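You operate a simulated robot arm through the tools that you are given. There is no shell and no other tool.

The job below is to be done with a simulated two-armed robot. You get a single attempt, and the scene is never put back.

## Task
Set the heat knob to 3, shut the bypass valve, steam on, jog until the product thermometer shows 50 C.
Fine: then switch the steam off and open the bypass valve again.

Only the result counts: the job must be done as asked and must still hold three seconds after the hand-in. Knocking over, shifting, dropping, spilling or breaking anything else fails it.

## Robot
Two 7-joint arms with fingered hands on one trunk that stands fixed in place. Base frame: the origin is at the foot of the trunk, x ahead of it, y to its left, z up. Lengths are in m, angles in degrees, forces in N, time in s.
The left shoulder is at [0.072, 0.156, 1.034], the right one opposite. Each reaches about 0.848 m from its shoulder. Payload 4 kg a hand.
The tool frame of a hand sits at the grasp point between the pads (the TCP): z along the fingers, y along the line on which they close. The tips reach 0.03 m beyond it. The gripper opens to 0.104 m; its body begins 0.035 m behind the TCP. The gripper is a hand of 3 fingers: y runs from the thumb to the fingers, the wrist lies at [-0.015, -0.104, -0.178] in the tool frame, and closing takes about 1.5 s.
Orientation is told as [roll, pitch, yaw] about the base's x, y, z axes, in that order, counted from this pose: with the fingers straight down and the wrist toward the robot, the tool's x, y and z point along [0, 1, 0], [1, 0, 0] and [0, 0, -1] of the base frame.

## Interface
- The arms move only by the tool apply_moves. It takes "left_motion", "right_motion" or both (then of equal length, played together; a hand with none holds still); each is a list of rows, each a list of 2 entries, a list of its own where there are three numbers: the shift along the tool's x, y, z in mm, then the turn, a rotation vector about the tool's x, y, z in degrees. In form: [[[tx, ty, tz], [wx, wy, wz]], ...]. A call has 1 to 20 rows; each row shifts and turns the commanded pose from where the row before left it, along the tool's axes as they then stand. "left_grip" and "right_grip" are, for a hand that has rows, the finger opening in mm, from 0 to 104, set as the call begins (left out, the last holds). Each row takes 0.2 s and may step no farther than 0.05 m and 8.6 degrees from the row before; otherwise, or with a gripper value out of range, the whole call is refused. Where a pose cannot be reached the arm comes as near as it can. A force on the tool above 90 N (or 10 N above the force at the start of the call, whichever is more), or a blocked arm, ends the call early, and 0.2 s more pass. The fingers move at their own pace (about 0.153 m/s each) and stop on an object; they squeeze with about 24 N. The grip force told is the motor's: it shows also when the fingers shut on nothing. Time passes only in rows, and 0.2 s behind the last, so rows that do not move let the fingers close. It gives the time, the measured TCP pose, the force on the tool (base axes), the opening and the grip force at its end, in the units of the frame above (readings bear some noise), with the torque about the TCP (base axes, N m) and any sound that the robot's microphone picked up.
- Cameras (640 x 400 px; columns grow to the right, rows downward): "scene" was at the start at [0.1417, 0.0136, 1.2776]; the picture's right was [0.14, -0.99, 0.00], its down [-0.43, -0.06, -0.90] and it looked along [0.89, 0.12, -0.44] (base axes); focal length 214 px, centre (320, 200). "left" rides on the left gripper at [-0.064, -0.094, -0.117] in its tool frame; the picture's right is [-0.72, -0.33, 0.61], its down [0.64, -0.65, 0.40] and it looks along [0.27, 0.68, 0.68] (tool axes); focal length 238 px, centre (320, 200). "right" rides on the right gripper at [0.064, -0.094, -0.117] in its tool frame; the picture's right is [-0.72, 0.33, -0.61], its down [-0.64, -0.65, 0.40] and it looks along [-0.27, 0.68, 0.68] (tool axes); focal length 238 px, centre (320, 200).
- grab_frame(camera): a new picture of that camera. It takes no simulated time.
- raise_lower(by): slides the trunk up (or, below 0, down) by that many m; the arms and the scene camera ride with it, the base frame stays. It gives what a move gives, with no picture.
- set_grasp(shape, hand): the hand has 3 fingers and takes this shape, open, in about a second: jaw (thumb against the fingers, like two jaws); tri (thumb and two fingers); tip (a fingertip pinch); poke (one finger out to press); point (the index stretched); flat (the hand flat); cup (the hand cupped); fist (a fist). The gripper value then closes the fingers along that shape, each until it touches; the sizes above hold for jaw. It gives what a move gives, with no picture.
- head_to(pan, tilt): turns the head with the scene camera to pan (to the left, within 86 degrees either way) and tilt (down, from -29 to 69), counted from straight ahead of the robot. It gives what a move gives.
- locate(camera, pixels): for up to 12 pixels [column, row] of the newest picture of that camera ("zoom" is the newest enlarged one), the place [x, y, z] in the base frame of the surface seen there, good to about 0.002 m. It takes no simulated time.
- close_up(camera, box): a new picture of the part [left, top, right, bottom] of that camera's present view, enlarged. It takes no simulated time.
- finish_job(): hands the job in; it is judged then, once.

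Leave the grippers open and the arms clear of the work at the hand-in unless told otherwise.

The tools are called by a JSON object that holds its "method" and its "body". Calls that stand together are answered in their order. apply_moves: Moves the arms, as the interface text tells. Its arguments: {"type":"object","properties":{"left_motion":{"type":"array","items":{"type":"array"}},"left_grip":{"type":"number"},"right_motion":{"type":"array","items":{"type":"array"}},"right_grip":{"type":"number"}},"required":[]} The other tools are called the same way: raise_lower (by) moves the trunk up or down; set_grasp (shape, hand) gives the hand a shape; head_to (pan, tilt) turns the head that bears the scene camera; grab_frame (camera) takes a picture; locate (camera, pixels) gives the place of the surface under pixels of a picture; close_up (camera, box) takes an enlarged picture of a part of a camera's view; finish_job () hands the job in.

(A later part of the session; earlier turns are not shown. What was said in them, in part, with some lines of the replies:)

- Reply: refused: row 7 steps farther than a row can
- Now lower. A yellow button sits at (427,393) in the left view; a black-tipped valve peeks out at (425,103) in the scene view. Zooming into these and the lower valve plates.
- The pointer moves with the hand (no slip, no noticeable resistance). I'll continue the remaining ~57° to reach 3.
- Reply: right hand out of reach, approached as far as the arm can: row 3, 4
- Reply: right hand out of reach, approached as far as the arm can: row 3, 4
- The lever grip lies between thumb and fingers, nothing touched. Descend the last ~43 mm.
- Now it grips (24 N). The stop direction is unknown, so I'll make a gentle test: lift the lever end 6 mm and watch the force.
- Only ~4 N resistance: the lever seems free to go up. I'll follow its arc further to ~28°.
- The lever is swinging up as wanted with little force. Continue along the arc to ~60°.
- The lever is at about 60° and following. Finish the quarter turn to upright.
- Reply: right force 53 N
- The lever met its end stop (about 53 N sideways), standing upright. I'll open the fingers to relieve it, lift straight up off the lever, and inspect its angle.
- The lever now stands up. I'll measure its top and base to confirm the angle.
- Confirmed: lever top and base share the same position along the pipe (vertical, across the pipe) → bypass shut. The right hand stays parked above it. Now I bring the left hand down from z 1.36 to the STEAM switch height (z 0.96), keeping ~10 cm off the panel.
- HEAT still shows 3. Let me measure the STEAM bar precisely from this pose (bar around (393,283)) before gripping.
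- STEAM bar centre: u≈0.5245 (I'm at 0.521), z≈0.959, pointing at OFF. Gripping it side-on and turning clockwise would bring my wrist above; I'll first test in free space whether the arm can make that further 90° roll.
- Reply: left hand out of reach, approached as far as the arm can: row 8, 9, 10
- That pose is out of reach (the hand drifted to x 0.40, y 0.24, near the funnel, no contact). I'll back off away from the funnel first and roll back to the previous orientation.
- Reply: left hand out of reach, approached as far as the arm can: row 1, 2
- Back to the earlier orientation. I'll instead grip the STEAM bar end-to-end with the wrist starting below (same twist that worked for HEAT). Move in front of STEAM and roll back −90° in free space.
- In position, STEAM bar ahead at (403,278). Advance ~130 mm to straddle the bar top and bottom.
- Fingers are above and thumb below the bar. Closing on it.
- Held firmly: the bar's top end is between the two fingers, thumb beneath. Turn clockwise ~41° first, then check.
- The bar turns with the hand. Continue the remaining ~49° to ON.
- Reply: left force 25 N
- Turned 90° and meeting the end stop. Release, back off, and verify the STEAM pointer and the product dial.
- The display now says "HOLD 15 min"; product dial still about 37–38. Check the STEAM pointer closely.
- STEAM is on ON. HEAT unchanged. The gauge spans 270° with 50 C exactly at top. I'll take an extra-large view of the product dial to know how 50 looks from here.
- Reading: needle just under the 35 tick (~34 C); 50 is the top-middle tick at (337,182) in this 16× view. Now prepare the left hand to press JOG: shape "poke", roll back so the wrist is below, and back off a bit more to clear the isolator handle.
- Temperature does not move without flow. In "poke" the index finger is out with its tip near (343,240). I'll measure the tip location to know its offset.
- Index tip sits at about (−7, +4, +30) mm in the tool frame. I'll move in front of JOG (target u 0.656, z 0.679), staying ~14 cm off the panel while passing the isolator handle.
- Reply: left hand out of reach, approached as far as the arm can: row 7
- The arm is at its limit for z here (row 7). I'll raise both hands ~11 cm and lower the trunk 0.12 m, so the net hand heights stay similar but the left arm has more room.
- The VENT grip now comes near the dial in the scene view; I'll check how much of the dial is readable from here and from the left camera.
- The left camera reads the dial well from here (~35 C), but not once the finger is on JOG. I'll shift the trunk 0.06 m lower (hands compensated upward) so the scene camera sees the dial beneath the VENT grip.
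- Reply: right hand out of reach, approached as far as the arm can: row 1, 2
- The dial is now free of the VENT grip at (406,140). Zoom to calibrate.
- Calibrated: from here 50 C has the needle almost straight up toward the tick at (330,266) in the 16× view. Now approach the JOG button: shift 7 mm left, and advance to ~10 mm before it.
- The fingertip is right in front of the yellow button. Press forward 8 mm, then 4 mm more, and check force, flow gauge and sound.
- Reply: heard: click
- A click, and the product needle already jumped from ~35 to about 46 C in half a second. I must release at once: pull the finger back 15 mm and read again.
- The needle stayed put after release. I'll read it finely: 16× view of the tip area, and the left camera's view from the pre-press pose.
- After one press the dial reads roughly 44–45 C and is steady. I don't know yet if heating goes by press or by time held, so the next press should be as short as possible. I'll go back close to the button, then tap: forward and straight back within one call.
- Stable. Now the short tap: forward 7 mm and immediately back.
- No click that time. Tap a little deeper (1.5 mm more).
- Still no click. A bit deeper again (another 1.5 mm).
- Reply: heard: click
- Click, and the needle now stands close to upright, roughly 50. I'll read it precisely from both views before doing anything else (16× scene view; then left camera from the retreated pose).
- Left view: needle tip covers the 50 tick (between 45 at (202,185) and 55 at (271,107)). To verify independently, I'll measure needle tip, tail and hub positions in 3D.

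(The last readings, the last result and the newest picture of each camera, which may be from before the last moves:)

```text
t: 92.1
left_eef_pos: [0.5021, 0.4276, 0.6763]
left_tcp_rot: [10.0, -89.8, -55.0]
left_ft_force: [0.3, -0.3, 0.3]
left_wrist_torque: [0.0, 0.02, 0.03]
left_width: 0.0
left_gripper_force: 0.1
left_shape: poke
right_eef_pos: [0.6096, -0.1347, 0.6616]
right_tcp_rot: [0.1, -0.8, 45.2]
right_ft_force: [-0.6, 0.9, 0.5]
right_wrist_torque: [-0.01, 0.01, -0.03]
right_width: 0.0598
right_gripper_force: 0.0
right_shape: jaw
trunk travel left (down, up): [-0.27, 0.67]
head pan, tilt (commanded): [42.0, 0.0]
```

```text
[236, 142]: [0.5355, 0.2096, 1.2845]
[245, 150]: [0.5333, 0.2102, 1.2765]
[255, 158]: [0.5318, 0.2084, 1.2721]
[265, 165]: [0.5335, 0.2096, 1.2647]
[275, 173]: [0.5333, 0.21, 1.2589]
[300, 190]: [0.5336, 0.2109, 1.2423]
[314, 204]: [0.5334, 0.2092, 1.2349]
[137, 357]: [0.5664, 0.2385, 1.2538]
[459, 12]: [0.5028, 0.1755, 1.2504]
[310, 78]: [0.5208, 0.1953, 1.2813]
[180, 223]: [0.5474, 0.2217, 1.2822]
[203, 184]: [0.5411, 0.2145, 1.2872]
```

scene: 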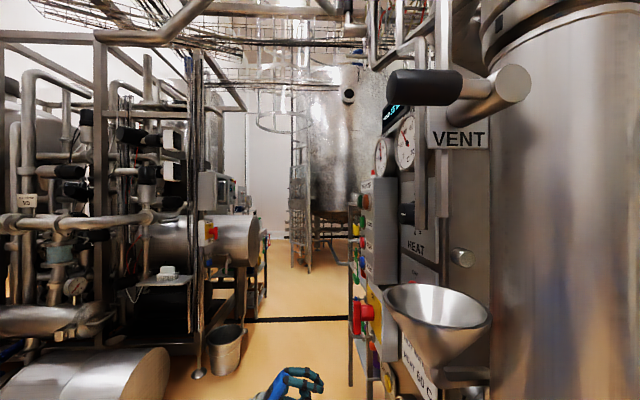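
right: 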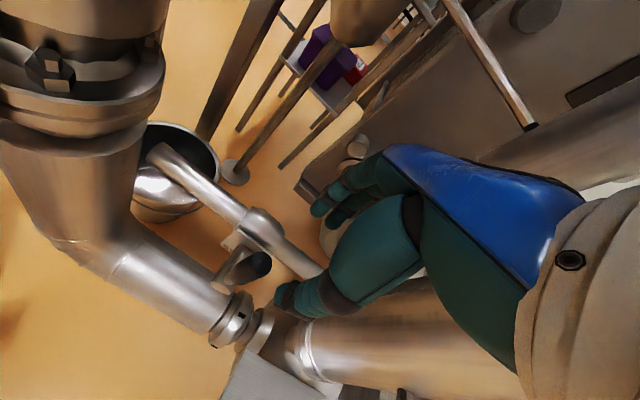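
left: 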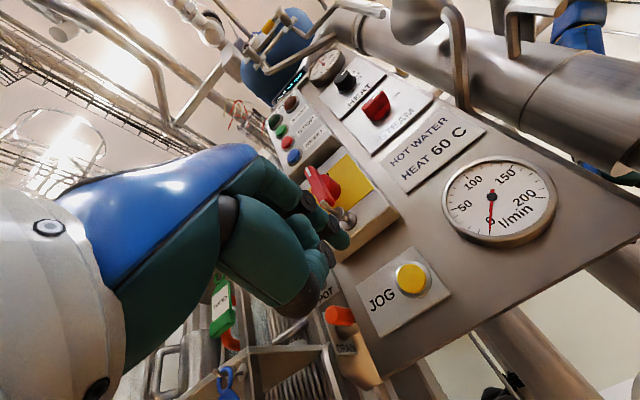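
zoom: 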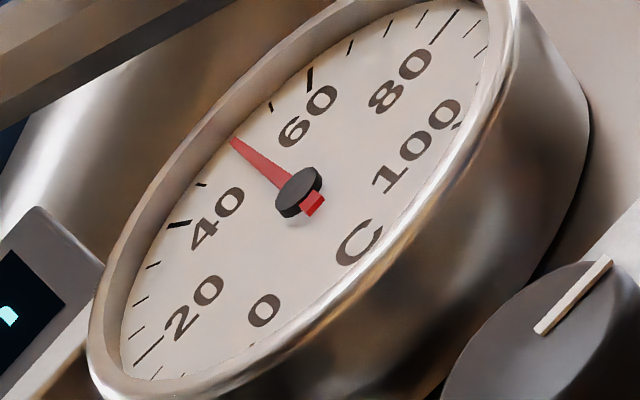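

All needle points share the same lateral position (u ≈ 0.522–0.525 over 47 mm height): the needle is vertical, i.e. 50 C (±0.5), and it holds steady. Now steam off: move the left hand up in front of STEAM and return it to the jaw shape.

{"method": "apply_moves", "body": {"left_motion": [[[-18.8, 40.4, 0], [0, 0, 0]], [[-18.8, 40.4, 0], [0, 0, 0]], [[-18.8, 40.4, 0], [0, 0, 0]], [[-18.8, 40.4, 0], [0, 0, 0]], [[-18.8, 40.4, 0], [0, 0, 0]], [[-18.8, 40.4, 0], [0, 0, 0]], [[-18.8, 40.4, 0], [0, 0, 0]]]}}

{"method": "set_grasp", "body": {"hand": "left", "shape": "jaw"}}

{"method": "apply_moves", "body": {"left_motion": [[[0, 0, 0], [0, 0, 8.2]], [[0, 0, 0], [0, 0, 8.2]], [[0, 0, 0], [0, 0, 8.2]], [[0, 0, 0], [0, 0, 8.2]], [[0, 0, 0], [0, 0, 8.2]], [[0, 0, 0], [0, 0, 8.2]], [[0, 0, 0], [0, 0, 8.2]], [[0, 0, 0], [0, 0, 8.2]], [[0, 0, 0], [0, 0, 8.2]], [[0, 0, 0], [0, 0, 8.2]], [[0, 0, 0], [0, 0, 8.0]]], "left_grip": 75}}

{"method": "grab_frame", "body": {"camera": "left"}}

{"method": "close_up", "body": {"camera": "scene", "box": [390, 112, 420, 160]}}

```text
t: 93.7
left_eef_pos: [0.4117, 0.3311, 0.9641]
left_tcp_rot: [9.6, -89.8, -54.7]
left_ft_force: [0.1, 0.5, 0.0]
left_wrist_torque: [-0.01, 0.02, -0.02]
left_width: 0.0
left_gripper_force: 0.0
left_shape: poke
right_eef_pos: [0.6105, -0.1354, 0.6623]
right_tcp_rot: [0.2, -0.9, 45.1]
right_ft_force: [-0.9, 0.1, 0.3]
right_wrist_torque: [0.02, 0.01, 0.04]
right_width: 0.0594
right_gripper_force: 0.1
right_shape: jaw
trunk travel left (down, up): [-0.27, 0.67]
head pan, tilt (commanded): [42.0, 0.0]
```

```text
t: 94.6
left_eef_pos: [0.4128, 0.3327, 0.9638]
left_tcp_rot: [8.1, -89.8, -53.1]
left_ft_force: [0.7, 0.4, -1.1]
left_wrist_torque: [0.04, -0.02, 0.03]
left_width: 0.104
left_gripper_force: 0.0
left_shape: jaw
right_eef_pos: [0.6106, -0.135, 0.6627]
right_tcp_rot: [0.1, -0.9, 45.2]
right_ft_force: [0.5, -0.1, 0.1]
right_wrist_torque: [0.01, 0.04, 0.02]
right_width: 0.0599
right_gripper_force: 0.1
right_shape: jaw
trunk travel left (down, up): [-0.27, 0.67]
head pan, tilt (commanded): [42.0, 0.0]
```

```text
t: 97.0
left_eef_pos: [0.411, 0.3323, 0.9611]
left_tcp_rot: [89.7, 0.2, -135.1]
left_ft_force: [-0.1, -0.1, 0.6]
left_wrist_torque: [-0.03, -0.03, -0.01]
left_width: 0.0755
left_gripper_force: 0.0
left_shape: jaw
right_eef_pos: [0.6096, -0.1353, 0.6622]
right_tcp_rot: [0.2, -0.9, 45.2]
right_ft_force: [-0.5, 0.9, 0.8]
right_wrist_torque: [0.0, 0.01, 0.04]
right_width: 0.0597
right_gripper_force: 0.1
right_shape: jaw
trunk travel left (down, up): [-0.27, 0.67]
head pan, tilt (commanded): [42.0, 0.0]
```

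```text
taken
```

left: 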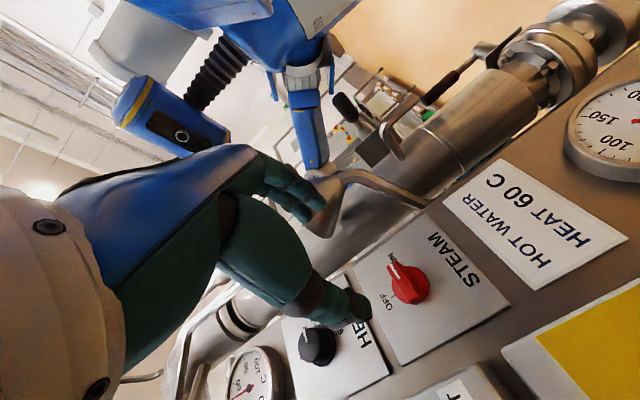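

```text
8.33 times, centred on (405, 136) of scene
```

zoom: 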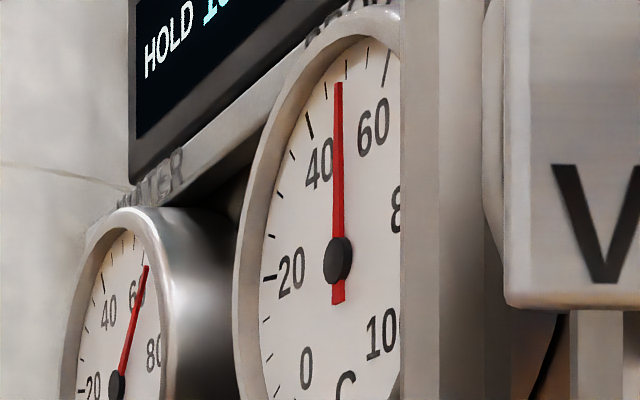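

Product still at 50. The hand is aligned with STEAM (u 0.5255, z 0.961). Advance ~149 mm to straddle the bar horizontally (left end/right end), then check.

{"method": "apply_moves", "body": {"left_motion": [[[-1.5, 0, 40], [0, 0, 0]], [[0, 0, 40], [0, 0, 0]], [[0, 0, 40], [0, 0, 0]], [[0, 0, 29], [0, 0, 0]]], "left_grip": 75}}

{"method": "close_up", "body": {"camera": "left", "box": [220, 130, 430, 340]}}

```text
t: 98.0
left_eef_pos: [0.5167, 0.2241, 0.9599]
left_tcp_rot: [89.7, 0.1, -135.0]
left_ft_force: [-0.4, -0.5, 1.1]
left_wrist_torque: [0.02, -0.03, 0.0]
left_width: 0.0751
left_gripper_force: 0.1
left_shape: jaw
right_eef_pos: [0.6101, -0.1349, 0.6615]
right_tcp_rot: [0.2, -1.0, 45.2]
right_ft_force: [-0.4, 0.0, 0.1]
right_wrist_torque: [0.02, -0.01, 0.03]
right_width: 0.0596
right_gripper_force: 0.0
right_shape: jaw
trunk travel left (down, up): [-0.27, 0.67]
head pan, tilt (commanded): [42.0, 0.0]
```

```text
1.90 times, centred on (325, 235) of left
```

zoom: 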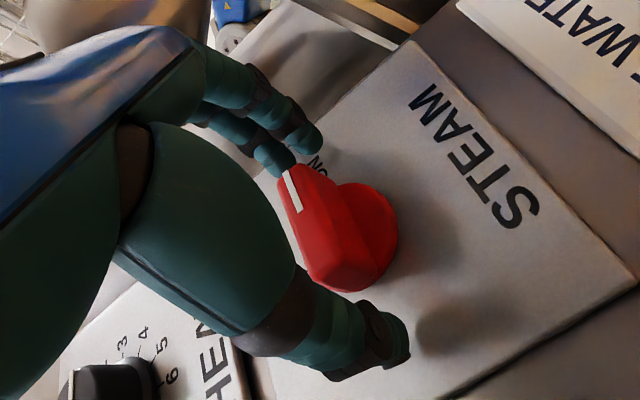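

Well placed around the bar. Close on it and turn back counter-clockwise in one go (first half), checking the force.

{"method": "apply_moves", "body": {"left_motion": [[[0, 0, 0], [0, 0, 0]], [[0, 0, 0], [0, 0, 0]], [[0, 0, 0], [0, 0, 0]], [[0, 0, 0], [0, 0, 0]], [[0, 0, 0], [0, 0, 0]]], "left_grip": 20}}

{"method": "apply_moves", "body": {"left_motion": [[[0, 0, 0], [0, 0, -8.2]], [[0, 0, 0], [0, 0, -8.2]], [[0, 0, 0], [0, 0, -8.2]], [[0, 0, 0], [0, 0, -8.2]], [[0, 0, 0], [0, 0, -8.2]]]}}

{"method": "close_up", "body": {"camera": "left", "box": [220, 130, 430, 340]}}

```text
t: 99.2
left_eef_pos: [0.5153, 0.2242, 0.9595]
left_tcp_rot: [89.8, 0.1, -135.0]
left_ft_force: [1.7, -0.7, 1.9]
left_wrist_torque: [-0.1, 0.0, -0.01]
left_width: 0.0423
left_gripper_force: 24.0
left_shape: jaw
right_eef_pos: [0.6098, -0.1362, 0.6613]
right_tcp_rot: [0.2, -1.0, 45.1]
right_ft_force: [-0.2, 0.8, -0.5]
right_wrist_torque: [0.01, 0.0, 0.03]
right_width: 0.0595
right_gripper_force: 0.0
right_shape: jaw
trunk travel left (down, up): [-0.27, 0.67]
head pan, tilt (commanded): [42.0, 0.0]
```

```text
t: 100.4
left_eef_pos: [0.516, 0.2242, 0.9605]
left_tcp_rot: [89.6, -40.9, -134.8]
left_ft_force: [5.3, -5.5, 3.6]
left_wrist_torque: [-0.09, -0.13, -0.05]
left_width: 0.0418
left_gripper_force: 24.0
left_shape: jaw
right_eef_pos: [0.6096, -0.1365, 0.6617]
right_tcp_rot: [0.4, -0.9, 45.3]
right_ft_force: [0.1, 0.0, 0.5]
right_wrist_torque: [0.02, 0.0, -0.04]
right_width: 0.0598
right_gripper_force: 0.0
right_shape: jaw
trunk travel left (down, up): [-0.27, 0.67]
head pan, tilt (commanded): [42.0, 0.0]
```

```text
1.90 times, centred on (325, 235) of left
```

zoom: 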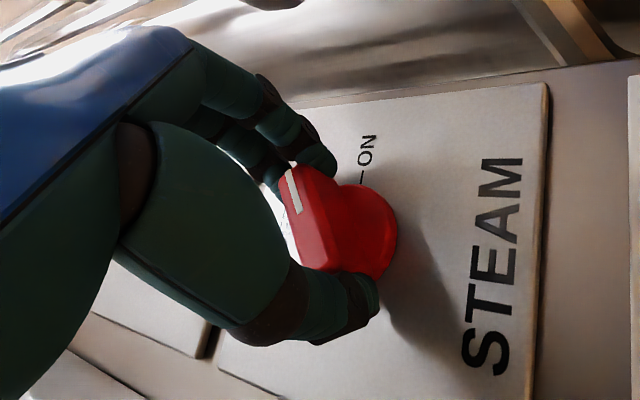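

The bar follows. Complete the turn to OFF.

{"method": "apply_moves", "body": {"left_motion": [[[0, 0, 0], [0, 0, -8.2]], [[0, 0, 0], [0, 0, -8.2]], [[0, 0, 0], [0, 0, -8.2]], [[0, 0, 0], [0, 0, -8.2]], [[0, 0, 0], [0, 0, -8.2]], [[0, 0, 0], [0, 0, -8.0]]]}}

{"method": "close_up", "body": {"camera": "left", "box": [220, 130, 430, 340]}}

```text
t: 101.8
left_eef_pos: [0.5163, 0.2257, 0.9585]
left_tcp_rot: [-12.0, -89.7, -33.0]
left_ft_force: [1.5, -4.2, 0.8]
left_wrist_torque: [-0.09, -0.09, -0.06]
left_width: 0.0395
left_gripper_force: 23.8
left_shape: jaw
right_eef_pos: [0.6104, -0.1368, 0.6609]
right_tcp_rot: [0.4, -0.9, 45.3]
right_ft_force: [0.5, 0.2, -0.2]
right_wrist_torque: [-0.03, -0.01, 0.01]
right_width: 0.0596
right_gripper_force: 0.0
right_shape: jaw
trunk travel left (down, up): [-0.27, 0.67]
head pan, tilt (commanded): [42.0, 0.0]
```

```text
1.90 times, centred on (325, 235) of left
```

zoom: 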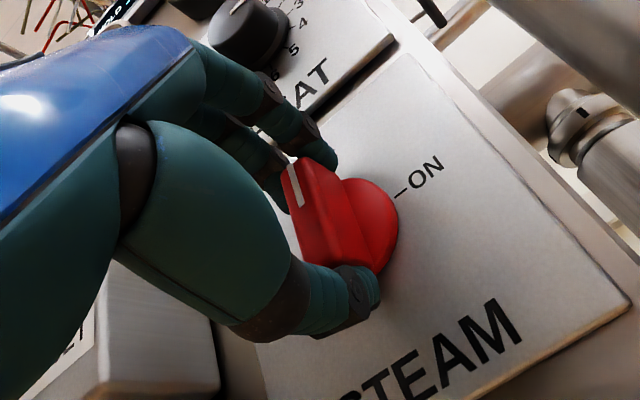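

The bar points up again. I'll nudge 3° further to make sure it's at the OFF stop, then release and back off.

{"method": "apply_moves", "body": {"left_motion": [[[0, 0, 0], [0, 0, -3]], [[0, 0, 0], [0, 0, 0]]]}}

{"method": "apply_moves", "body": {"left_motion": [[[0, 0, 0], [0, 0, 0]], [[0, 0, 0], [0, 0, 0]], [[0, 0, -30], [0, 0, 0]], [[0, 0, -40], [0, 0, 0]], [[0, 0, -45], [0, 0, 0]], [[0, 0, -40], [0, 0, 0]]], "left_grip": 75}}

{"method": "grab_frame", "body": {"camera": "left"}}

{"method": "close_up", "body": {"camera": "left", "box": [300, 120, 480, 340]}}

{"method": "close_up", "body": {"camera": "scene", "box": [390, 112, 420, 160]}}

```text
t: 102.4
left_eef_pos: [0.5171, 0.2258, 0.9585]
left_tcp_rot: [-83.6, -87.0, 38.6]
left_ft_force: [4.0, -4.8, 1.7]
left_wrist_torque: [-0.14, -0.1, -0.02]
left_width: 0.0397
left_gripper_force: 24.1
left_shape: jaw
right_eef_pos: [0.6101, -0.1359, 0.6615]
right_tcp_rot: [0.2, -0.9, 45.2]
right_ft_force: [-0.3, 0.4, 0.5]
right_wrist_torque: [0.0, 0.04, 0.0]
right_width: 0.0595
right_gripper_force: 0.1
right_shape: jaw
trunk travel left (down, up): [-0.27, 0.67]
head pan, tilt (commanded): [42.0, 0.0]
```

```text
t: 103.8
left_eef_pos: [0.4065, 0.3388, 0.9572]
left_tcp_rot: [-86.3, -87.1, 41.4]
left_ft_force: [0.2, -0.1, -0.3]
left_wrist_torque: [0.0, -0.02, -0.02]
left_width: 0.075
left_gripper_force: 0.0
left_shape: jaw
right_eef_pos: [0.6092, -0.1359, 0.6616]
right_tcp_rot: [0.1, -0.9, 45.2]
right_ft_force: [1.1, -0.7, -0.7]
right_wrist_torque: [-0.01, 0.04, 0.01]
right_width: 0.0594
right_gripper_force: 0.0
right_shape: jaw
trunk travel left (down, up): [-0.27, 0.67]
head pan, tilt (commanded): [42.0, 0.0]
```

```text
taken
```

left: 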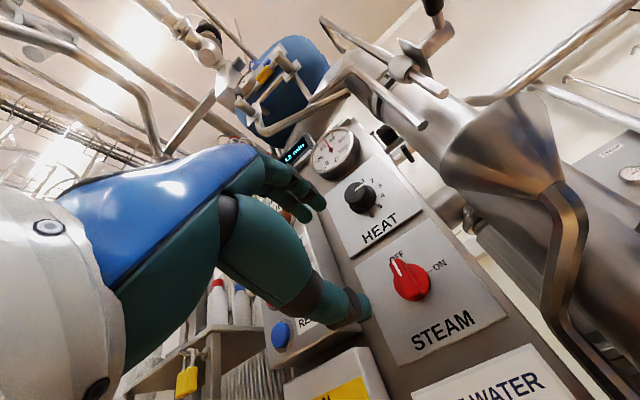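

```text
1.82 times, centred on (390, 230) of left
```

zoom: 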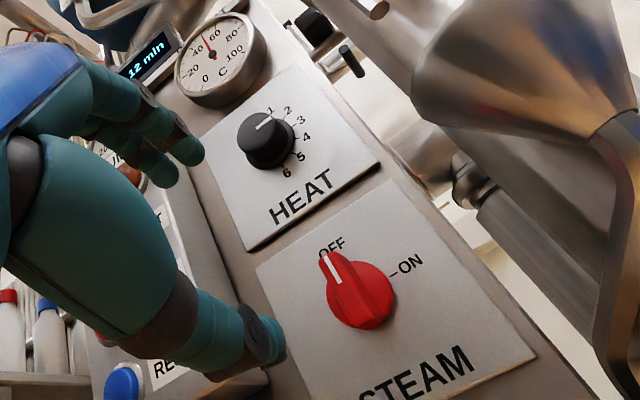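

```text
8.33 times, centred on (405, 136) of scene
```

zoom: 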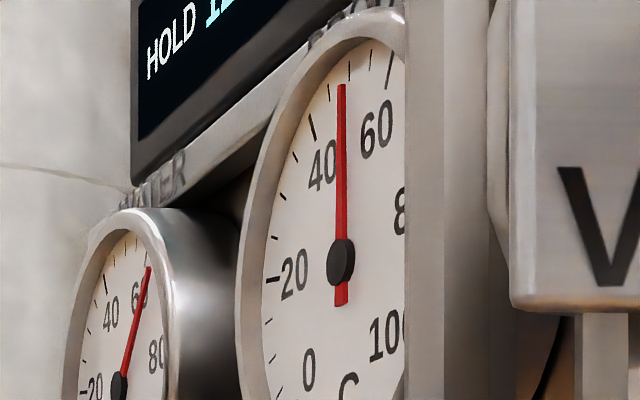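

STEAM points to OFF, HEAT on 3, product steady at 50. Now reopen the bypass. I'll raise the trunk 0.15 m first (where the right arm worked well before); both hands have free space.

{"method": "raise_lower", "body": {"by": 0.15}}

{"method": "head_to", "body": {"pan": -16, "tilt": 42}}

{"method": "grab_frame", "body": {"camera": "right"}}

{"method": "grab_frame", "body": {"camera": "scene"}}

```text
t: 105.5
left_eef_pos: [0.408, 0.3371, 1.1068]
left_tcp_rot: [-85.3, -87.0, 40.4]
left_ft_force: [0.1, -0.5, 0.3]
left_wrist_torque: [-0.01, 0.02, 0.0]
left_width: 0.0745
left_gripper_force: 0.0
left_shape: jaw
right_eef_pos: [0.6117, -0.1351, 0.8114]
right_tcp_rot: [0.2, -0.9, 45.2]
right_ft_force: [-0.9, -0.1, -0.6]
right_wrist_torque: [-0.02, 0.02, -0.02]
right_width: 0.0595
right_gripper_force: 0.1
right_shape: jaw
trunk travel left (down, up): [-0.42, 0.52]
head pan, tilt (commanded): [42.0, 0.0]
```

```text
t: 106.8
left_eef_pos: [0.4079, 0.3369, 1.1077]
left_tcp_rot: [-85.4, -87.0, 40.5]
left_ft_force: [0.0, -0.4, 0.0]
left_wrist_torque: [0.03, 0.01, -0.01]
left_width: 0.0748
left_gripper_force: 0.0
left_shape: jaw
right_eef_pos: [0.611, -0.1346, 0.8106]
right_tcp_rot: [0.3, -0.9, 45.3]
right_ft_force: [-0.2, -0.2, 0.1]
right_wrist_torque: [-0.01, 0.02, 0.01]
right_width: 0.0597
right_gripper_force: 0.0
right_shape: jaw
trunk travel left (down, up): [-0.42, 0.52]
head pan, tilt (commanded): [-16.0, 42.0]
```

```text
taken
```

right: 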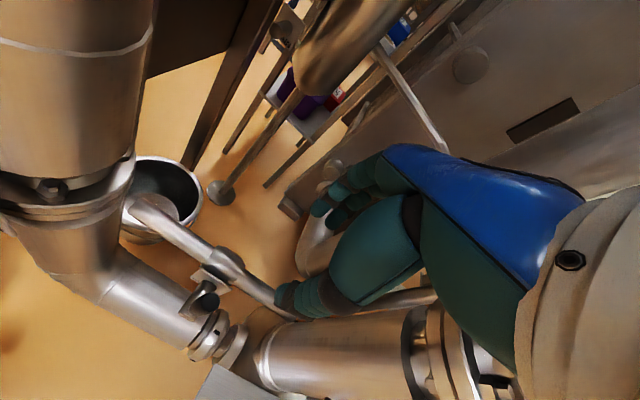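

```text
taken
```

scene: 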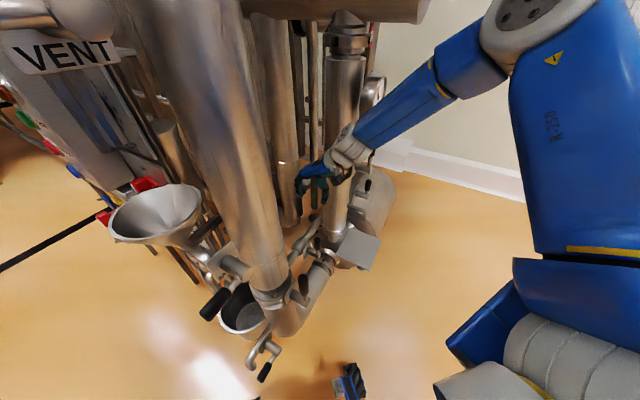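

The upright lever is below at (205,295) in the right view. Shift toward it (21 mm back, 6 mm along the pipe) and descend to z≈0.66, then check alignment.

{"method": "apply_moves", "body": {"right_motion": [[[6, -21, 0], [0, 0, 0]], [[0, 0, 40], [0, 0, 0]], [[0, 0, 40], [0, 0, 0]], [[0, 0, 40], [0, 0, 0]], [[0, 0, 30], [0, 0, 0]]], "right_grip": 60}}

{"method": "grab_frame", "body": {"camera": "right"}}

{"method": "close_up", "body": {"camera": "right", "box": [200, 160, 400, 330]}}

```text
t: 108.0
left_eef_pos: [0.4091, 0.3375, 1.1077]
left_tcp_rot: [-84.7, -87.0, 39.6]
left_ft_force: [-0.3, -0.2, 0.0]
left_wrist_torque: [-0.03, -0.01, 0.0]
left_width: 0.0747
left_gripper_force: 0.1
left_shape: jaw
right_eef_pos: [0.6016, -0.1381, 0.662]
right_tcp_rot: [0.1, -0.9, 45.2]
right_ft_force: [-0.1, -0.7, -1.1]
right_wrist_torque: [0.0, 0.01, 0.02]
right_width: 0.0596
right_gripper_force: 0.1
right_shape: jaw
right hand out of reach, approached as far as the arm can: row 1
trunk travel left (down, up): [-0.42, 0.52]
head pan, tilt (commanded): [-16.0, 42.0]
```

```text
taken
```

right: 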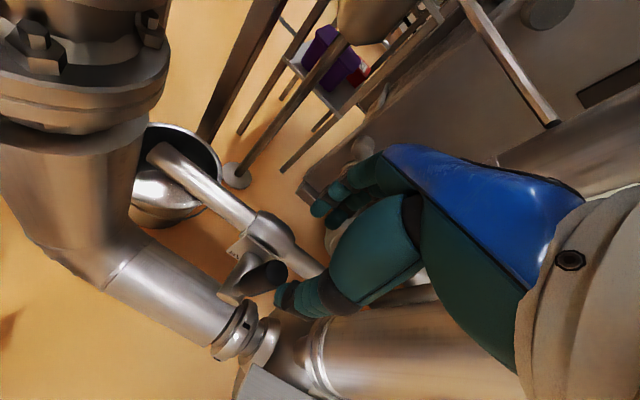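

```text
2.35 times, centred on (300, 245) of right
```

zoom: 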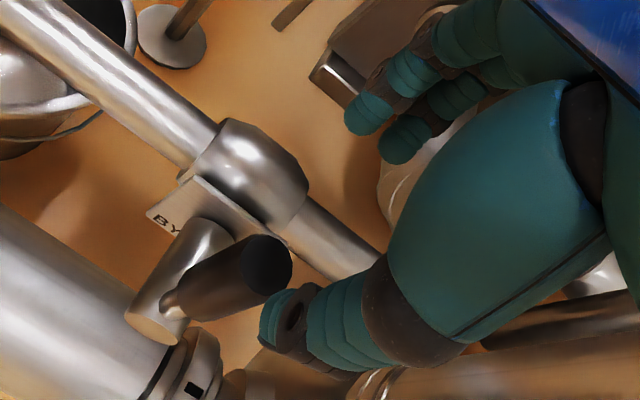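

Slightly off: I'm at s −0.328 and the lever axis is at −0.316. Shift 12 mm more toward me before descending, and re-check.

{"method": "apply_moves", "body": {"right_motion": [[[2, -12, 0], [0, 0, 0]], [[0, 0, 0], [0, 0, 0]]]}}

{"method": "close_up", "body": {"camera": "right", "box": [200, 160, 400, 330]}}

{"method": "locate", "body": {"camera": "zoom", "pixels": [[270, 250], [262, 262], [275, 240], [250, 270], [280, 262]]}}

```text
t: 108.6
left_eef_pos: [0.4072, 0.3379, 1.1065]
left_tcp_rot: [-85.0, -87.0, 39.9]
left_ft_force: [0.9, -0.3, 0.6]
left_wrist_torque: [0.0, 0.03, -0.01]
left_width: 0.0744
left_gripper_force: 0.2
left_shape: jaw
right_eef_pos: [0.5906, -0.1445, 0.6624]
right_tcp_rot: [0.2, -0.9, 45.2]
right_ft_force: [-0.4, 0.3, -0.6]
right_wrist_torque: [0.03, 0.02, 0.03]
right_width: 0.0596
right_gripper_force: 0.0
right_shape: jaw
trunk travel left (down, up): [-0.42, 0.52]
head pan, tilt (commanded): [-16.0, 42.0]
```

```text
2.35 times, centred on (300, 245) of right
```

zoom: 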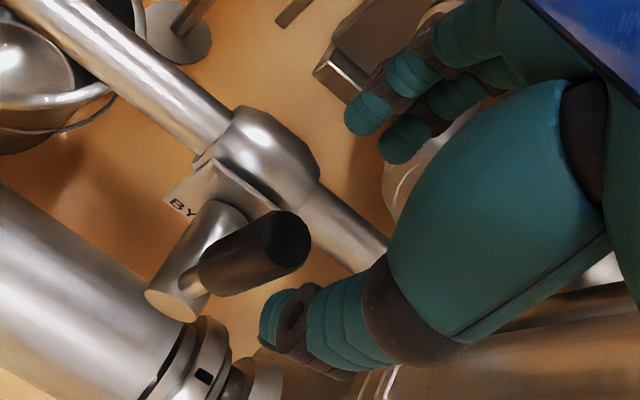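

```text
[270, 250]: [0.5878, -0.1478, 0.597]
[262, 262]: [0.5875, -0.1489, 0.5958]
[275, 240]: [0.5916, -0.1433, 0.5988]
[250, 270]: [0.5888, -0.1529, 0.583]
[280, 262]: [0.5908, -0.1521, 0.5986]
```

Now the hand is centred over the lever top (0.591, −0.145). Descend 84 mm around it.

{"method": "apply_moves", "body": {"right_motion": [[[0, 0, 35], [0, 0, 0]], [[0, 0, 30], [0, 0, 0]], [[0, 0, 19], [0, 0, 0]]]}}

{"method": "close_up", "body": {"camera": "right", "box": [220, 130, 420, 300]}}

```text
t: 109.4
left_eef_pos: [0.4072, 0.3358, 1.1079]
left_tcp_rot: [-85.1, -87.0, 40.0]
left_ft_force: [-0.3, -0.1, 1.0]
left_wrist_torque: [-0.02, -0.01, 0.0]
left_width: 0.0746
left_gripper_force: 0.1
left_shape: jaw
right_eef_pos: [0.5933, -0.1442, 0.5764]
right_tcp_rot: [0.3, -1.0, 45.2]
right_ft_force: [-0.2, 0.1, -0.4]
right_wrist_torque: [-0.01, 0.05, 0.02]
right_width: 0.0597
right_gripper_force: 0.0
right_shape: jaw
trunk travel left (down, up): [-0.42, 0.52]
head pan, tilt (commanded): [-16.0, 42.0]
```

```text
2.35 times, centred on (320, 215) of right
```

zoom: 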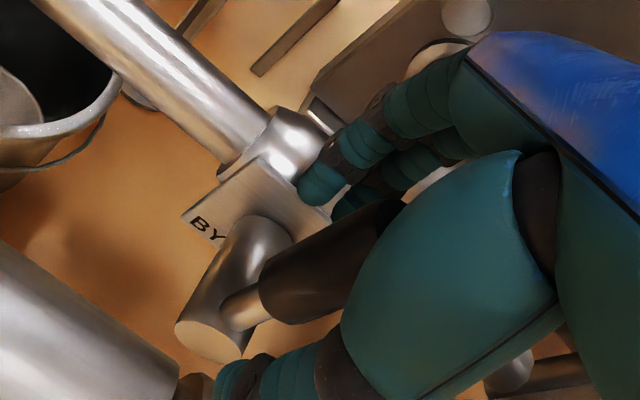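

The lever stands between thumb and fingers with no contact forces. Close on it.

{"method": "apply_moves", "body": {"right_motion": [[[0, 0, 0], [0, 0, 0]], [[0, 0, 0], [0, 0, 0]], [[0, 0, 0], [0, 0, 0]], [[0, 0, 0], [0, 0, 0]], [[0, 0, 0], [0, 0, 0]]], "right_grip": 0}}

{"method": "close_up", "body": {"camera": "right", "box": [220, 130, 420, 300]}}

```text
t: 110.6
left_eef_pos: [0.4071, 0.3365, 1.1071]
left_tcp_rot: [-85.1, -87.0, 40.1]
left_ft_force: [0.0, 0.0, 0.8]
left_wrist_torque: [0.01, -0.03, 0.01]
left_width: 0.0747
left_gripper_force: 0.0
left_shape: jaw
right_eef_pos: [0.5922, -0.1435, 0.5765]
right_tcp_rot: [0.3, -0.9, 45.1]
right_ft_force: [-1.0, 0.7, -2.5]
right_wrist_torque: [0.05, 0.02, -0.01]
right_width: 0.0151
right_gripper_force: 24.3
right_shape: jaw
trunk travel left (down, up): [-0.42, 0.52]
head pan, tilt (commanded): [-16.0, 42.0]
```

```text
2.35 times, centred on (320, 215) of right
```

zoom: 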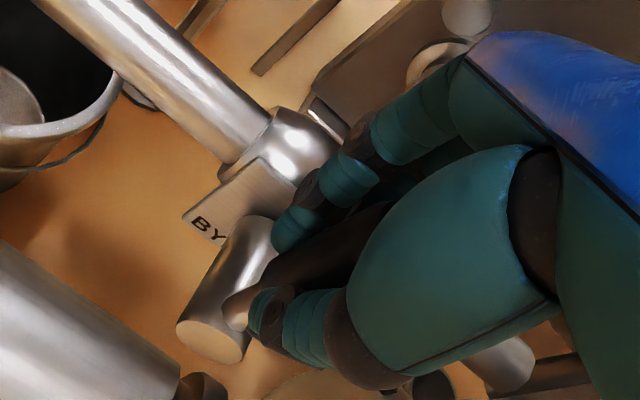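

Gripped (15 mm, 24 N). Swing the lever back down toward the pipe direction along its arc: first ~32°.

{"method": "apply_moves", "body": {"right_motion": [[[-10.4, 0, 0.7], [0, 0, 0]], [[-10.2, 0, 2.2], [0, 0, 0]], [[-9.8, 0, 3.6], [0, 0, 0]], [[-9.2, 0, 4.9], [0, 0, 0]]]}}

{"method": "close_up", "body": {"camera": "right", "box": [200, 110, 420, 310]}}

```text
t: 111.6
left_eef_pos: [0.4062, 0.338, 1.1069]
left_tcp_rot: [-86.0, -87.0, 40.8]
left_ft_force: [0.2, -0.7, 0.2]
left_wrist_torque: [-0.04, -0.02, 0.05]
left_width: 0.0745
left_gripper_force: 0.1
left_shape: jaw
right_eef_pos: [0.6212, -0.1717, 0.5638]
right_tcp_rot: [0.2, -0.9, 45.1]
right_ft_force: [-2.1, 1.6, 3.5]
right_wrist_torque: [0.22, 0.16, 0.07]
right_width: 0.015
right_gripper_force: 24.1
right_shape: jaw
trunk travel left (down, up): [-0.42, 0.52]
head pan, tilt (commanded): [-16.0, 42.0]
```

```text
2.00 times, centred on (310, 210) of right
```

zoom: 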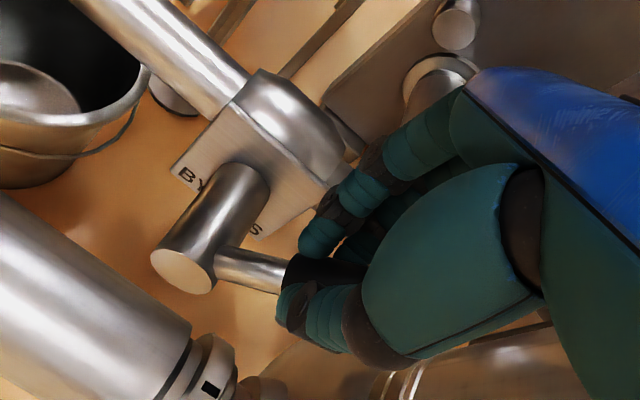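

The lever follows down. Continue along the arc.

{"method": "apply_moves", "body": {"right_motion": [[[-8.4, 0, 6.1], [0, 0, 0]], [[-7.5, 0, 7.2], [0, 0, 0]], [[-6.4, 0, 8.2], [0, 0, 0]]]}}

{"method": "close_up", "body": {"camera": "right", "box": [200, 110, 420, 310]}}

```text
t: 112.4
left_eef_pos: [0.4075, 0.3378, 1.1066]
left_tcp_rot: [-85.0, -86.9, 40.1]
left_ft_force: [0.5, 0.2, 0.9]
left_wrist_torque: [0.01, 0.0, -0.01]
left_width: 0.0744
left_gripper_force: 0.1
left_shape: jaw
right_eef_pos: [0.6379, -0.1892, 0.542]
right_tcp_rot: [0.2, -0.9, 45.2]
right_ft_force: [0.2, -1.0, -0.7]
right_wrist_torque: [0.03, -0.01, -0.05]
right_width: 0.0117
right_gripper_force: 24.3
right_shape: jaw
trunk travel left (down, up): [-0.42, 0.52]
head pan, tilt (commanded): [-16.0, 42.0]
```

```text
2.00 times, centred on (310, 210) of right
```

zoom: 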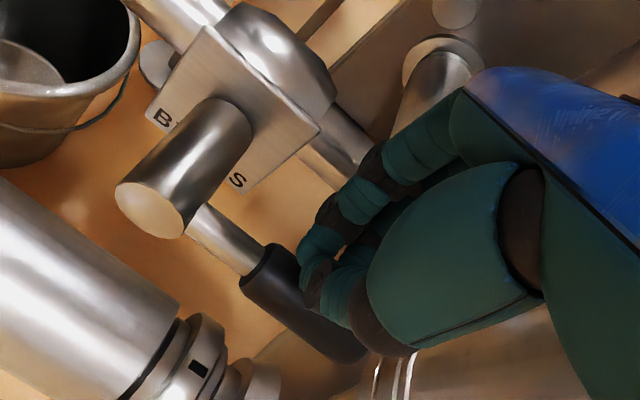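

The lever seems nearly along the pipe now and has slid beneath the closed fingertips. Measure it.

{"method": "locate", "body": {"camera": "zoom", "pixels": [[210, 228], [230, 243], [250, 260], [265, 280], [285, 300], [310, 320], [335, 340], [350, 350], [180, 150], [215, 130]]}}

{"method": "close_up", "body": {"camera": "scene", "box": [260, 150, 380, 270]}}

```text
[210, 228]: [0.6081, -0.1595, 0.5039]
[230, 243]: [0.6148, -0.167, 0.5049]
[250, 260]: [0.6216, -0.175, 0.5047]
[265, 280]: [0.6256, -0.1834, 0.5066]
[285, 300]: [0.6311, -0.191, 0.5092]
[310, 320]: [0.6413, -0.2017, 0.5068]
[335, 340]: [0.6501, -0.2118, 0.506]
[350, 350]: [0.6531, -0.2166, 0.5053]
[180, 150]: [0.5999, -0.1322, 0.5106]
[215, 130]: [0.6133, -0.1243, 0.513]
```

```text
3.33 times, centred on (320, 210) of scene
```

zoom: 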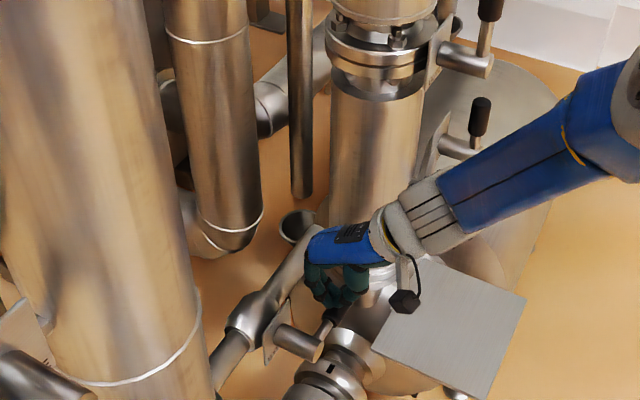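

The lever lies horizontal along the pipe again (z ≈ 0.505 from rod to grip end). I'll lift the hand off, open the fingers and verify from both views.

{"method": "apply_moves", "body": {"right_motion": [[[0, 0, -35], [0, 0, 0]], [[0, 0, -40], [0, 0, 0]], [[0, 0, -20], [0, 0, 0]]]}}

{"method": "apply_moves", "body": {"right_motion": [[[0, 0, 0], [0, 0, 0]], [[0, 0, 0], [0, 0, 0]], [[0, 0, 0], [0, 0, 0]]], "right_grip": 60}}

{"method": "close_up", "body": {"camera": "right", "box": [150, 170, 330, 320]}}

{"method": "locate", "body": {"camera": "zoom", "pixels": [[320, 200], [340, 215], [360, 230], [380, 245], [290, 180], [300, 190], [400, 255], [350, 225]]}}

```text
t: 113.2
left_eef_pos: [0.4067, 0.3383, 1.1072]
left_tcp_rot: [-85.5, -87.0, 40.4]
left_ft_force: [0.3, 0.1, -0.7]
left_wrist_torque: [-0.03, -0.01, -0.05]
left_width: 0.0747
left_gripper_force: 0.2
left_shape: jaw
right_eef_pos: [0.6355, -0.189, 0.638]
right_tcp_rot: [0.3, -0.9, 45.3]
right_ft_force: [0.1, 0.7, -0.1]
right_wrist_torque: [0.01, -0.02, -0.03]
right_width: 0.0119
right_gripper_force: 24.1
right_shape: jaw
trunk travel left (down, up): [-0.42, 0.52]
head pan, tilt (commanded): [-16.0, 42.0]
```

```text
t: 114.0
left_eef_pos: [0.4074, 0.3379, 1.1066]
left_tcp_rot: [-85.3, -86.9, 40.2]
left_ft_force: [0.4, -0.4, 1.0]
left_wrist_torque: [-0.02, 0.03, 0.0]
left_width: 0.0747
left_gripper_force: 0.2
left_shape: jaw
right_eef_pos: [0.6349, -0.188, 0.6387]
right_tcp_rot: [0.2, -0.9, 45.2]
right_ft_force: [-0.5, -1.0, -0.6]
right_wrist_torque: [-0.01, 0.02, 0.0]
right_width: 0.0595
right_gripper_force: 0.0
right_shape: jaw
trunk travel left (down, up): [-0.42, 0.52]
head pan, tilt (commanded): [-16.0, 42.0]
```

```text
2.67 times, centred on (240, 245) of right
```

zoom: 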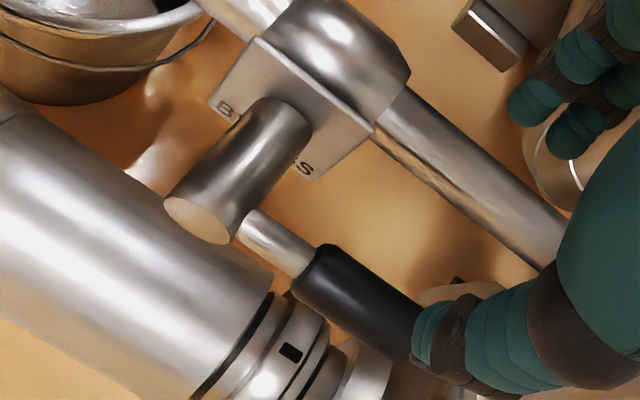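

```text
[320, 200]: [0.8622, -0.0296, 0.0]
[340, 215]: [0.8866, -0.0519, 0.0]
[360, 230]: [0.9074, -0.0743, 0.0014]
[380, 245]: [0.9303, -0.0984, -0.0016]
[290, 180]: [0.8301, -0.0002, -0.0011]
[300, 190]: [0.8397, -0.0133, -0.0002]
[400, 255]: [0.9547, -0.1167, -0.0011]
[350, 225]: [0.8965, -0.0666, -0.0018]
```

{"method": "locate", "body": {"camera": "zoom", "pixels": [[255, 230], [275, 243], [300, 260], [330, 270], [350, 285], [375, 300], [400, 320], [415, 332], [270, 240], [420, 130], [530, 220], [290, 100]]}}

{"method": "close_up", "body": {"camera": "scene", "box": [260, 170, 380, 270]}}

```text
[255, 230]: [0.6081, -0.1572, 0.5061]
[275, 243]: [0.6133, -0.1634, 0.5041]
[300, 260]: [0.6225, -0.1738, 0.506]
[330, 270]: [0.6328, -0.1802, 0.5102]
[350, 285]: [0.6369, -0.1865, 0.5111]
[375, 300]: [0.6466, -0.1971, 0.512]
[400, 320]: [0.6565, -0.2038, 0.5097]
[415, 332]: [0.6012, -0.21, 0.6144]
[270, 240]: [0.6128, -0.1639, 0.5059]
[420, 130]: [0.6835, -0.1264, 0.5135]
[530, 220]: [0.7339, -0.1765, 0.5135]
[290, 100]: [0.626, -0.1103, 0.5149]
```

```text
4.00 times, centred on (320, 220) of scene
```

zoom: 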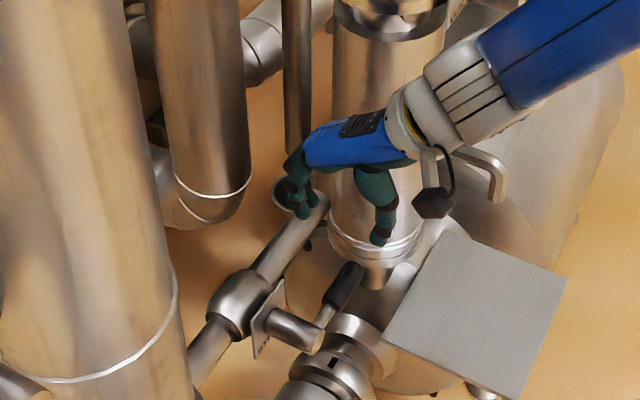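

The bypass lever is exactly back in its original open position. Now I'll withdraw both hands: the right back out between the columns and up, the left away from the panel, both grippers open.

{"method": "apply_moves", "body": {"right_motion": [[[18.6, -23.8, -12.8], [0, 0, 0]], [[18.6, -23.8, -12.8], [0, 0, 0]], [[18.6, -23.8, -12.8], [0, 0, 0]], [[18.6, -23.8, -12.8], [0, 0, 0]], [[19.5, -32.8, -30], [0, 0, 0]], [[19.5, -32.8, -30], [0, 0, 0]], [[19.5, -32.8, -30], [0, 0, 0]], [[19.5, -32.8, -30], [0, 0, 0]], [[19.5, -32.8, -30], [0, 0, 0]]], "left_motion": [[[0, 0, -25], [0, 0, 0]], [[0, 0, -25], [0, 0, 0]], [[0, 0, -25], [0, 0, 0]], [[0, 0, -20], [0, 0, 0]], [[0, 0, 0], [0, 0, 0]], [[0, 0, 0], [0, 0, 0]], [[0, 0, 0], [0, 0, 0]], [[0, 0, 0], [0, 0, 0]], [[0, 0, 0], [0, 0, 0]]], "left_grip": 104, "right_grip": 60}}

{"method": "grab_frame", "body": {"camera": "left"}}

{"method": "grab_frame", "body": {"camera": "right"}}

{"method": "grab_frame", "body": {"camera": "scene"}}

```text
t: 116.0
left_eef_pos: [0.3424, 0.405, 1.1059]
left_tcp_rot: [-84.7, -87.0, 39.6]
left_ft_force: [-0.4, -0.5, 0.3]
left_wrist_torque: [0.02, 0.01, -0.04]
left_width: 0.1039
left_gripper_force: 0.0
left_shape: jaw
right_eef_pos: [0.3809, -0.2409, 0.8014]
right_tcp_rot: [0.1, -0.8, 45.1]
right_ft_force: [0.4, 0.8, -0.5]
right_wrist_torque: [-0.01, -0.02, -0.01]
right_width: 0.0596
right_gripper_force: 0.1
right_shape: jaw
right hand out of reach, approached as far as the arm can: row 8, 9
trunk travel left (down, up): [-0.42, 0.52]
head pan, tilt (commanded): [-16.0, 42.0]
```

```text
taken
```

left: 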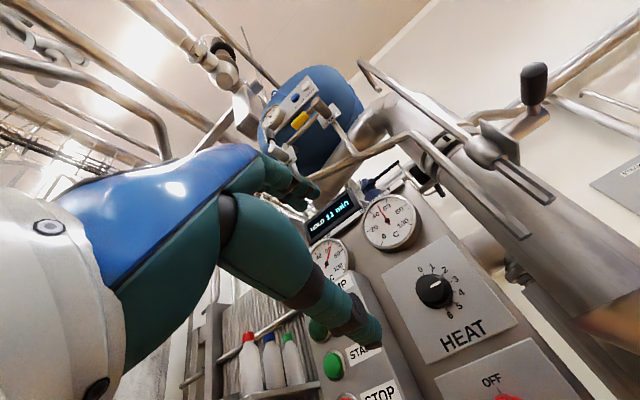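

```text
taken
```

right: 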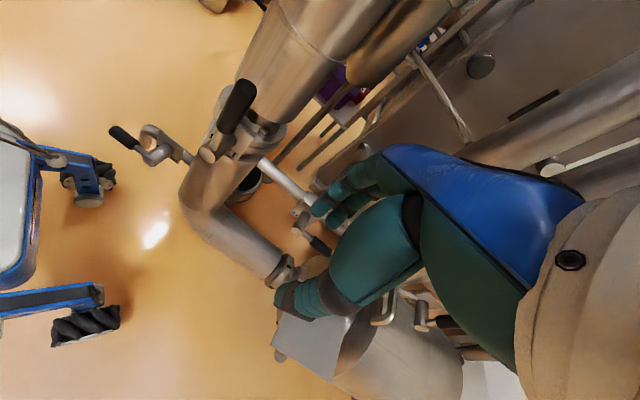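

```text
taken
```

scene: 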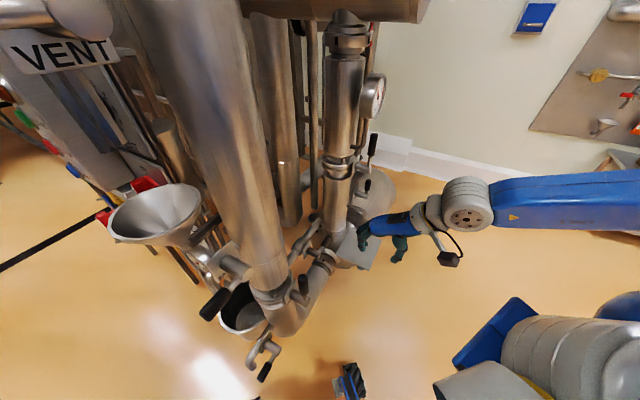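

Both hands are out. Final check of everything: product dial at (390,220) and HEAT at (435,290) in the left view; bypass at (315,235) in the right view.

{"method": "close_up", "body": {"camera": "left", "box": [360, 185, 420, 255]}}

{"method": "locate", "body": {"camera": "zoom", "pixels": [[320, 200]]}}

{"method": "close_up", "body": {"camera": "left", "box": [380, 230, 560, 400]}}

{"method": "close_up", "body": {"camera": "right", "box": [270, 180, 350, 280]}}

```text
5.71 times, centred on (390, 220) of left
```

zoom: 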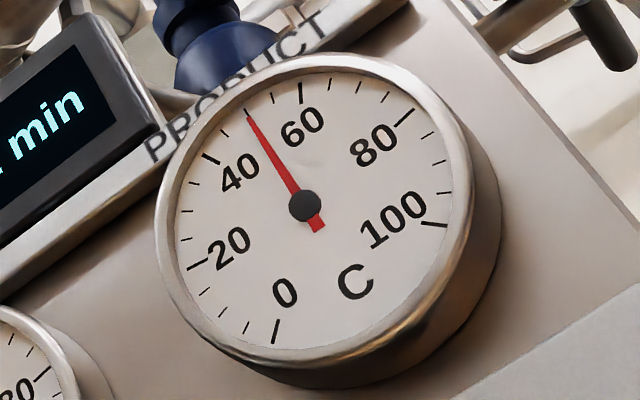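

```text
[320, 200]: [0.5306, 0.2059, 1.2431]
```

```text
2.35 times, centred on (470, 315) of left
```

zoom: 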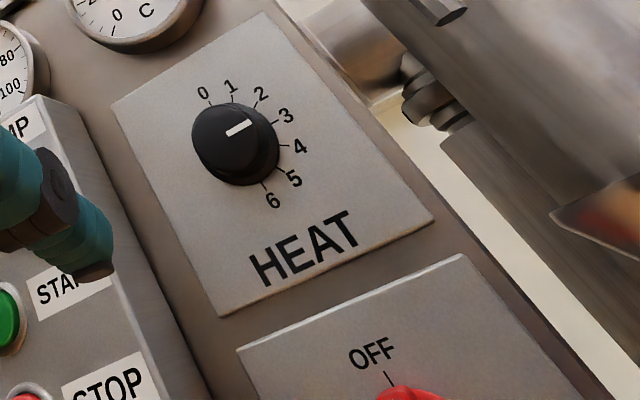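

```text
4.00 times, centred on (310, 230) of right
```

zoom: 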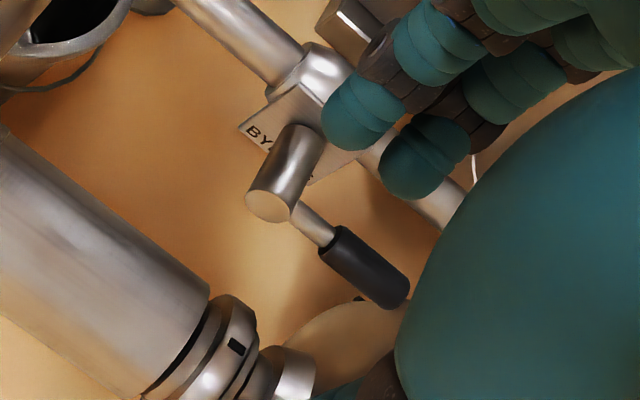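

The dial is nearly head-on here: needle exactly on the 50 tick (between 45 and 55). The HEAT mark should be horizontal for 3; I'll verify it by measuring the mark's ends, and check STEAM.

{"method": "close_up", "body": {"camera": "left", "box": [410, 255, 470, 325]}}

{"method": "locate", "body": {"camera": "zoom", "pixels": [[280, 200], [285, 197], [300, 190], [315, 183], [330, 176], [335, 172], [290, 195], [325, 178]]}}

{"method": "close_up", "body": {"camera": "left", "box": [430, 330, 590, 400]}}

```text
5.71 times, centred on (440, 290) of left
```

zoom: 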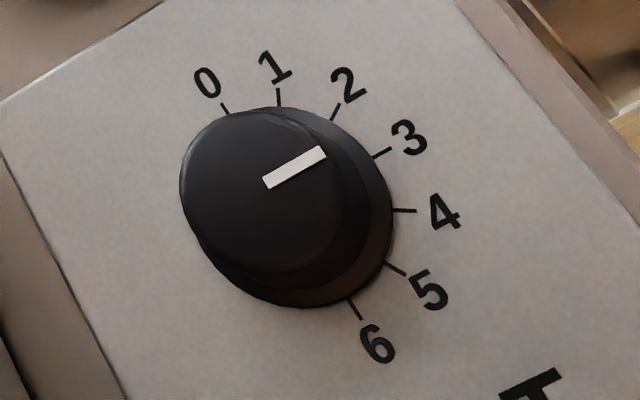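

```text
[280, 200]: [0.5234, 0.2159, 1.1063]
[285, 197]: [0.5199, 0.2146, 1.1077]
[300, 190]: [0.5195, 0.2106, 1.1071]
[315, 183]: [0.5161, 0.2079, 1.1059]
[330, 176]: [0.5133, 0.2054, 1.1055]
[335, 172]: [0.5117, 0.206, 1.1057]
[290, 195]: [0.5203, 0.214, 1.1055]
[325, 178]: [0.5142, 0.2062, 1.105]
```

```text
4.00 times, centred on (510, 365) of left
```

zoom: 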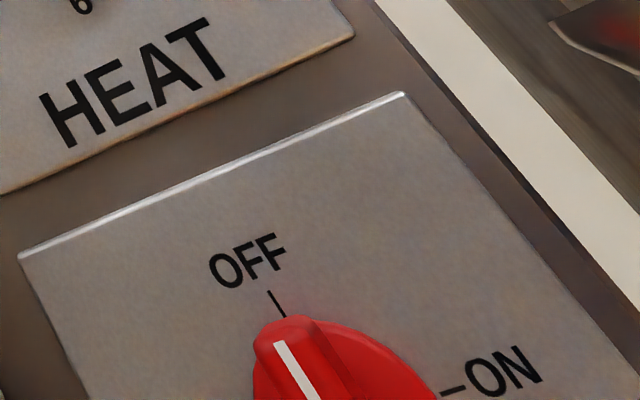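

Everything agrees: HEAT mark parallel to the 3 tick (horizontal), STEAM on OFF, product at 50 C, bypass lever along the pipe. I'll open the right gripper fully and raise it a bit further clear, then take a last look.

{"method": "apply_moves", "body": {"right_motion": [[[0, 0, -40], [0, 0, 0]], [[0, 0, -40], [0, 0, 0]], [[-30, -30, 0], [0, 0, 0]], [[-30, -30, 0], [0, 0, 0]]], "right_grip": 104}}

{"method": "close_up", "body": {"camera": "left", "box": [360, 185, 420, 255]}}

{"method": "grab_frame", "body": {"camera": "scene"}}

{"method": "close_up", "body": {"camera": "scene", "box": [260, 170, 380, 270]}}

```text
t: 117.0
left_eef_pos: [0.3412, 0.4038, 1.107]
left_tcp_rot: [-84.2, -87.0, 39.3]
left_ft_force: [-0.6, -1.0, -0.1]
left_wrist_torque: [0.0, 0.01, 0.0]
left_width: 0.1041
left_gripper_force: 0.0
left_shape: jaw
right_eef_pos: [0.3972, -0.2274, 0.8479]
right_tcp_rot: [-0.1, -0.8, 44.8]
right_ft_force: [0.2, 0.1, 0.5]
right_wrist_torque: [-0.01, 0.01, 0.0]
right_width: 0.104
right_gripper_force: 0.0
right_shape: jaw
right hand out of reach, approached as far as the arm can: row 1, 2, 3, 4
trunk travel left (down, up): [-0.42, 0.52]
head pan, tilt (commanded): [-16.0, 42.0]
```

```text
5.71 times, centred on (390, 220) of left
```

zoom: 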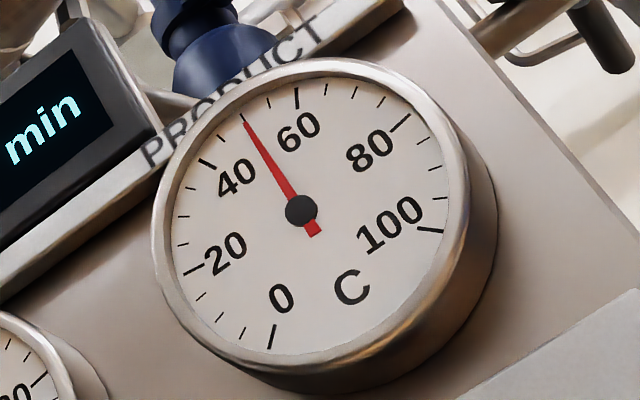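

```text
taken
```

scene: 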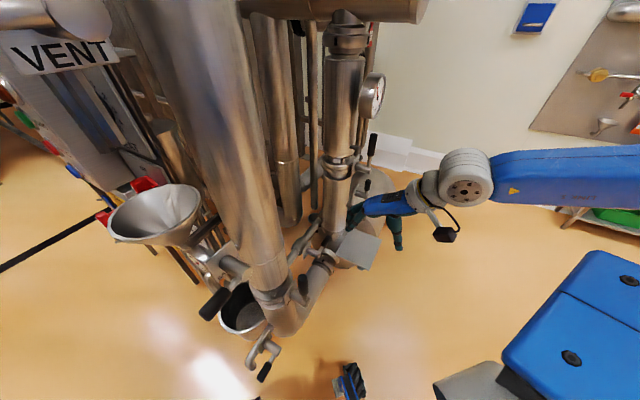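

```text
4.00 times, centred on (320, 220) of scene
```

zoom: 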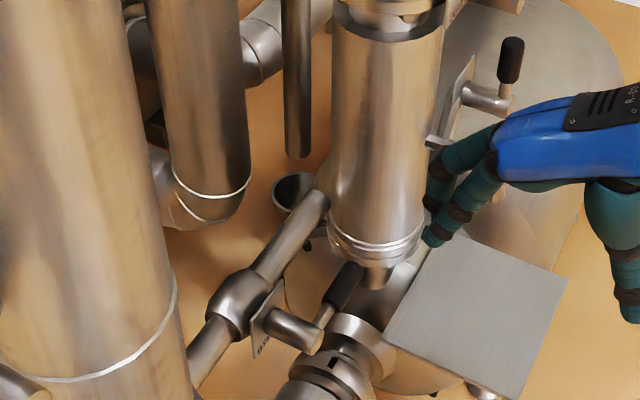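

All is in the asked state and steady: HEAT 3, STEAM OFF, product 50 C, bypass open, both grippers open and away from the rig. Handing in.

{"method": "finish_job", "body": {}}

```text
The job is handed in.
```

I did every step you asked for, checked each one on camera, and handed the job in. I haven't seen the judge's result.

| Item | State at hand-in | How I checked |
|---|---|---|
| Heat knob | 3 | Pointer is in line with the 3 mark |
| Bypass valve | Open | I shut it before turning the steam on. The lever is now back along the pipe, where it was at the start |
| Steam | OFF | I switched it on before jogging; the pointer is back on OFF |
| Product thermometer | 50 C | Needle is on the 50 mark, and stayed there after the steam went off and the bypass was reopened |

- **Jogging:** two presses of the JOG button did it. The first took the product from about 35 to about 45 C, and a short tap took it to 50.
- **Arms:** both grippers are open and off the equipment. The right hand couldn't back off as far as I wanted and stopped about 25 cm short of the bypass valve, touching nothing.
- **Surroundings:** I saw nothing else shifted or knocked over.
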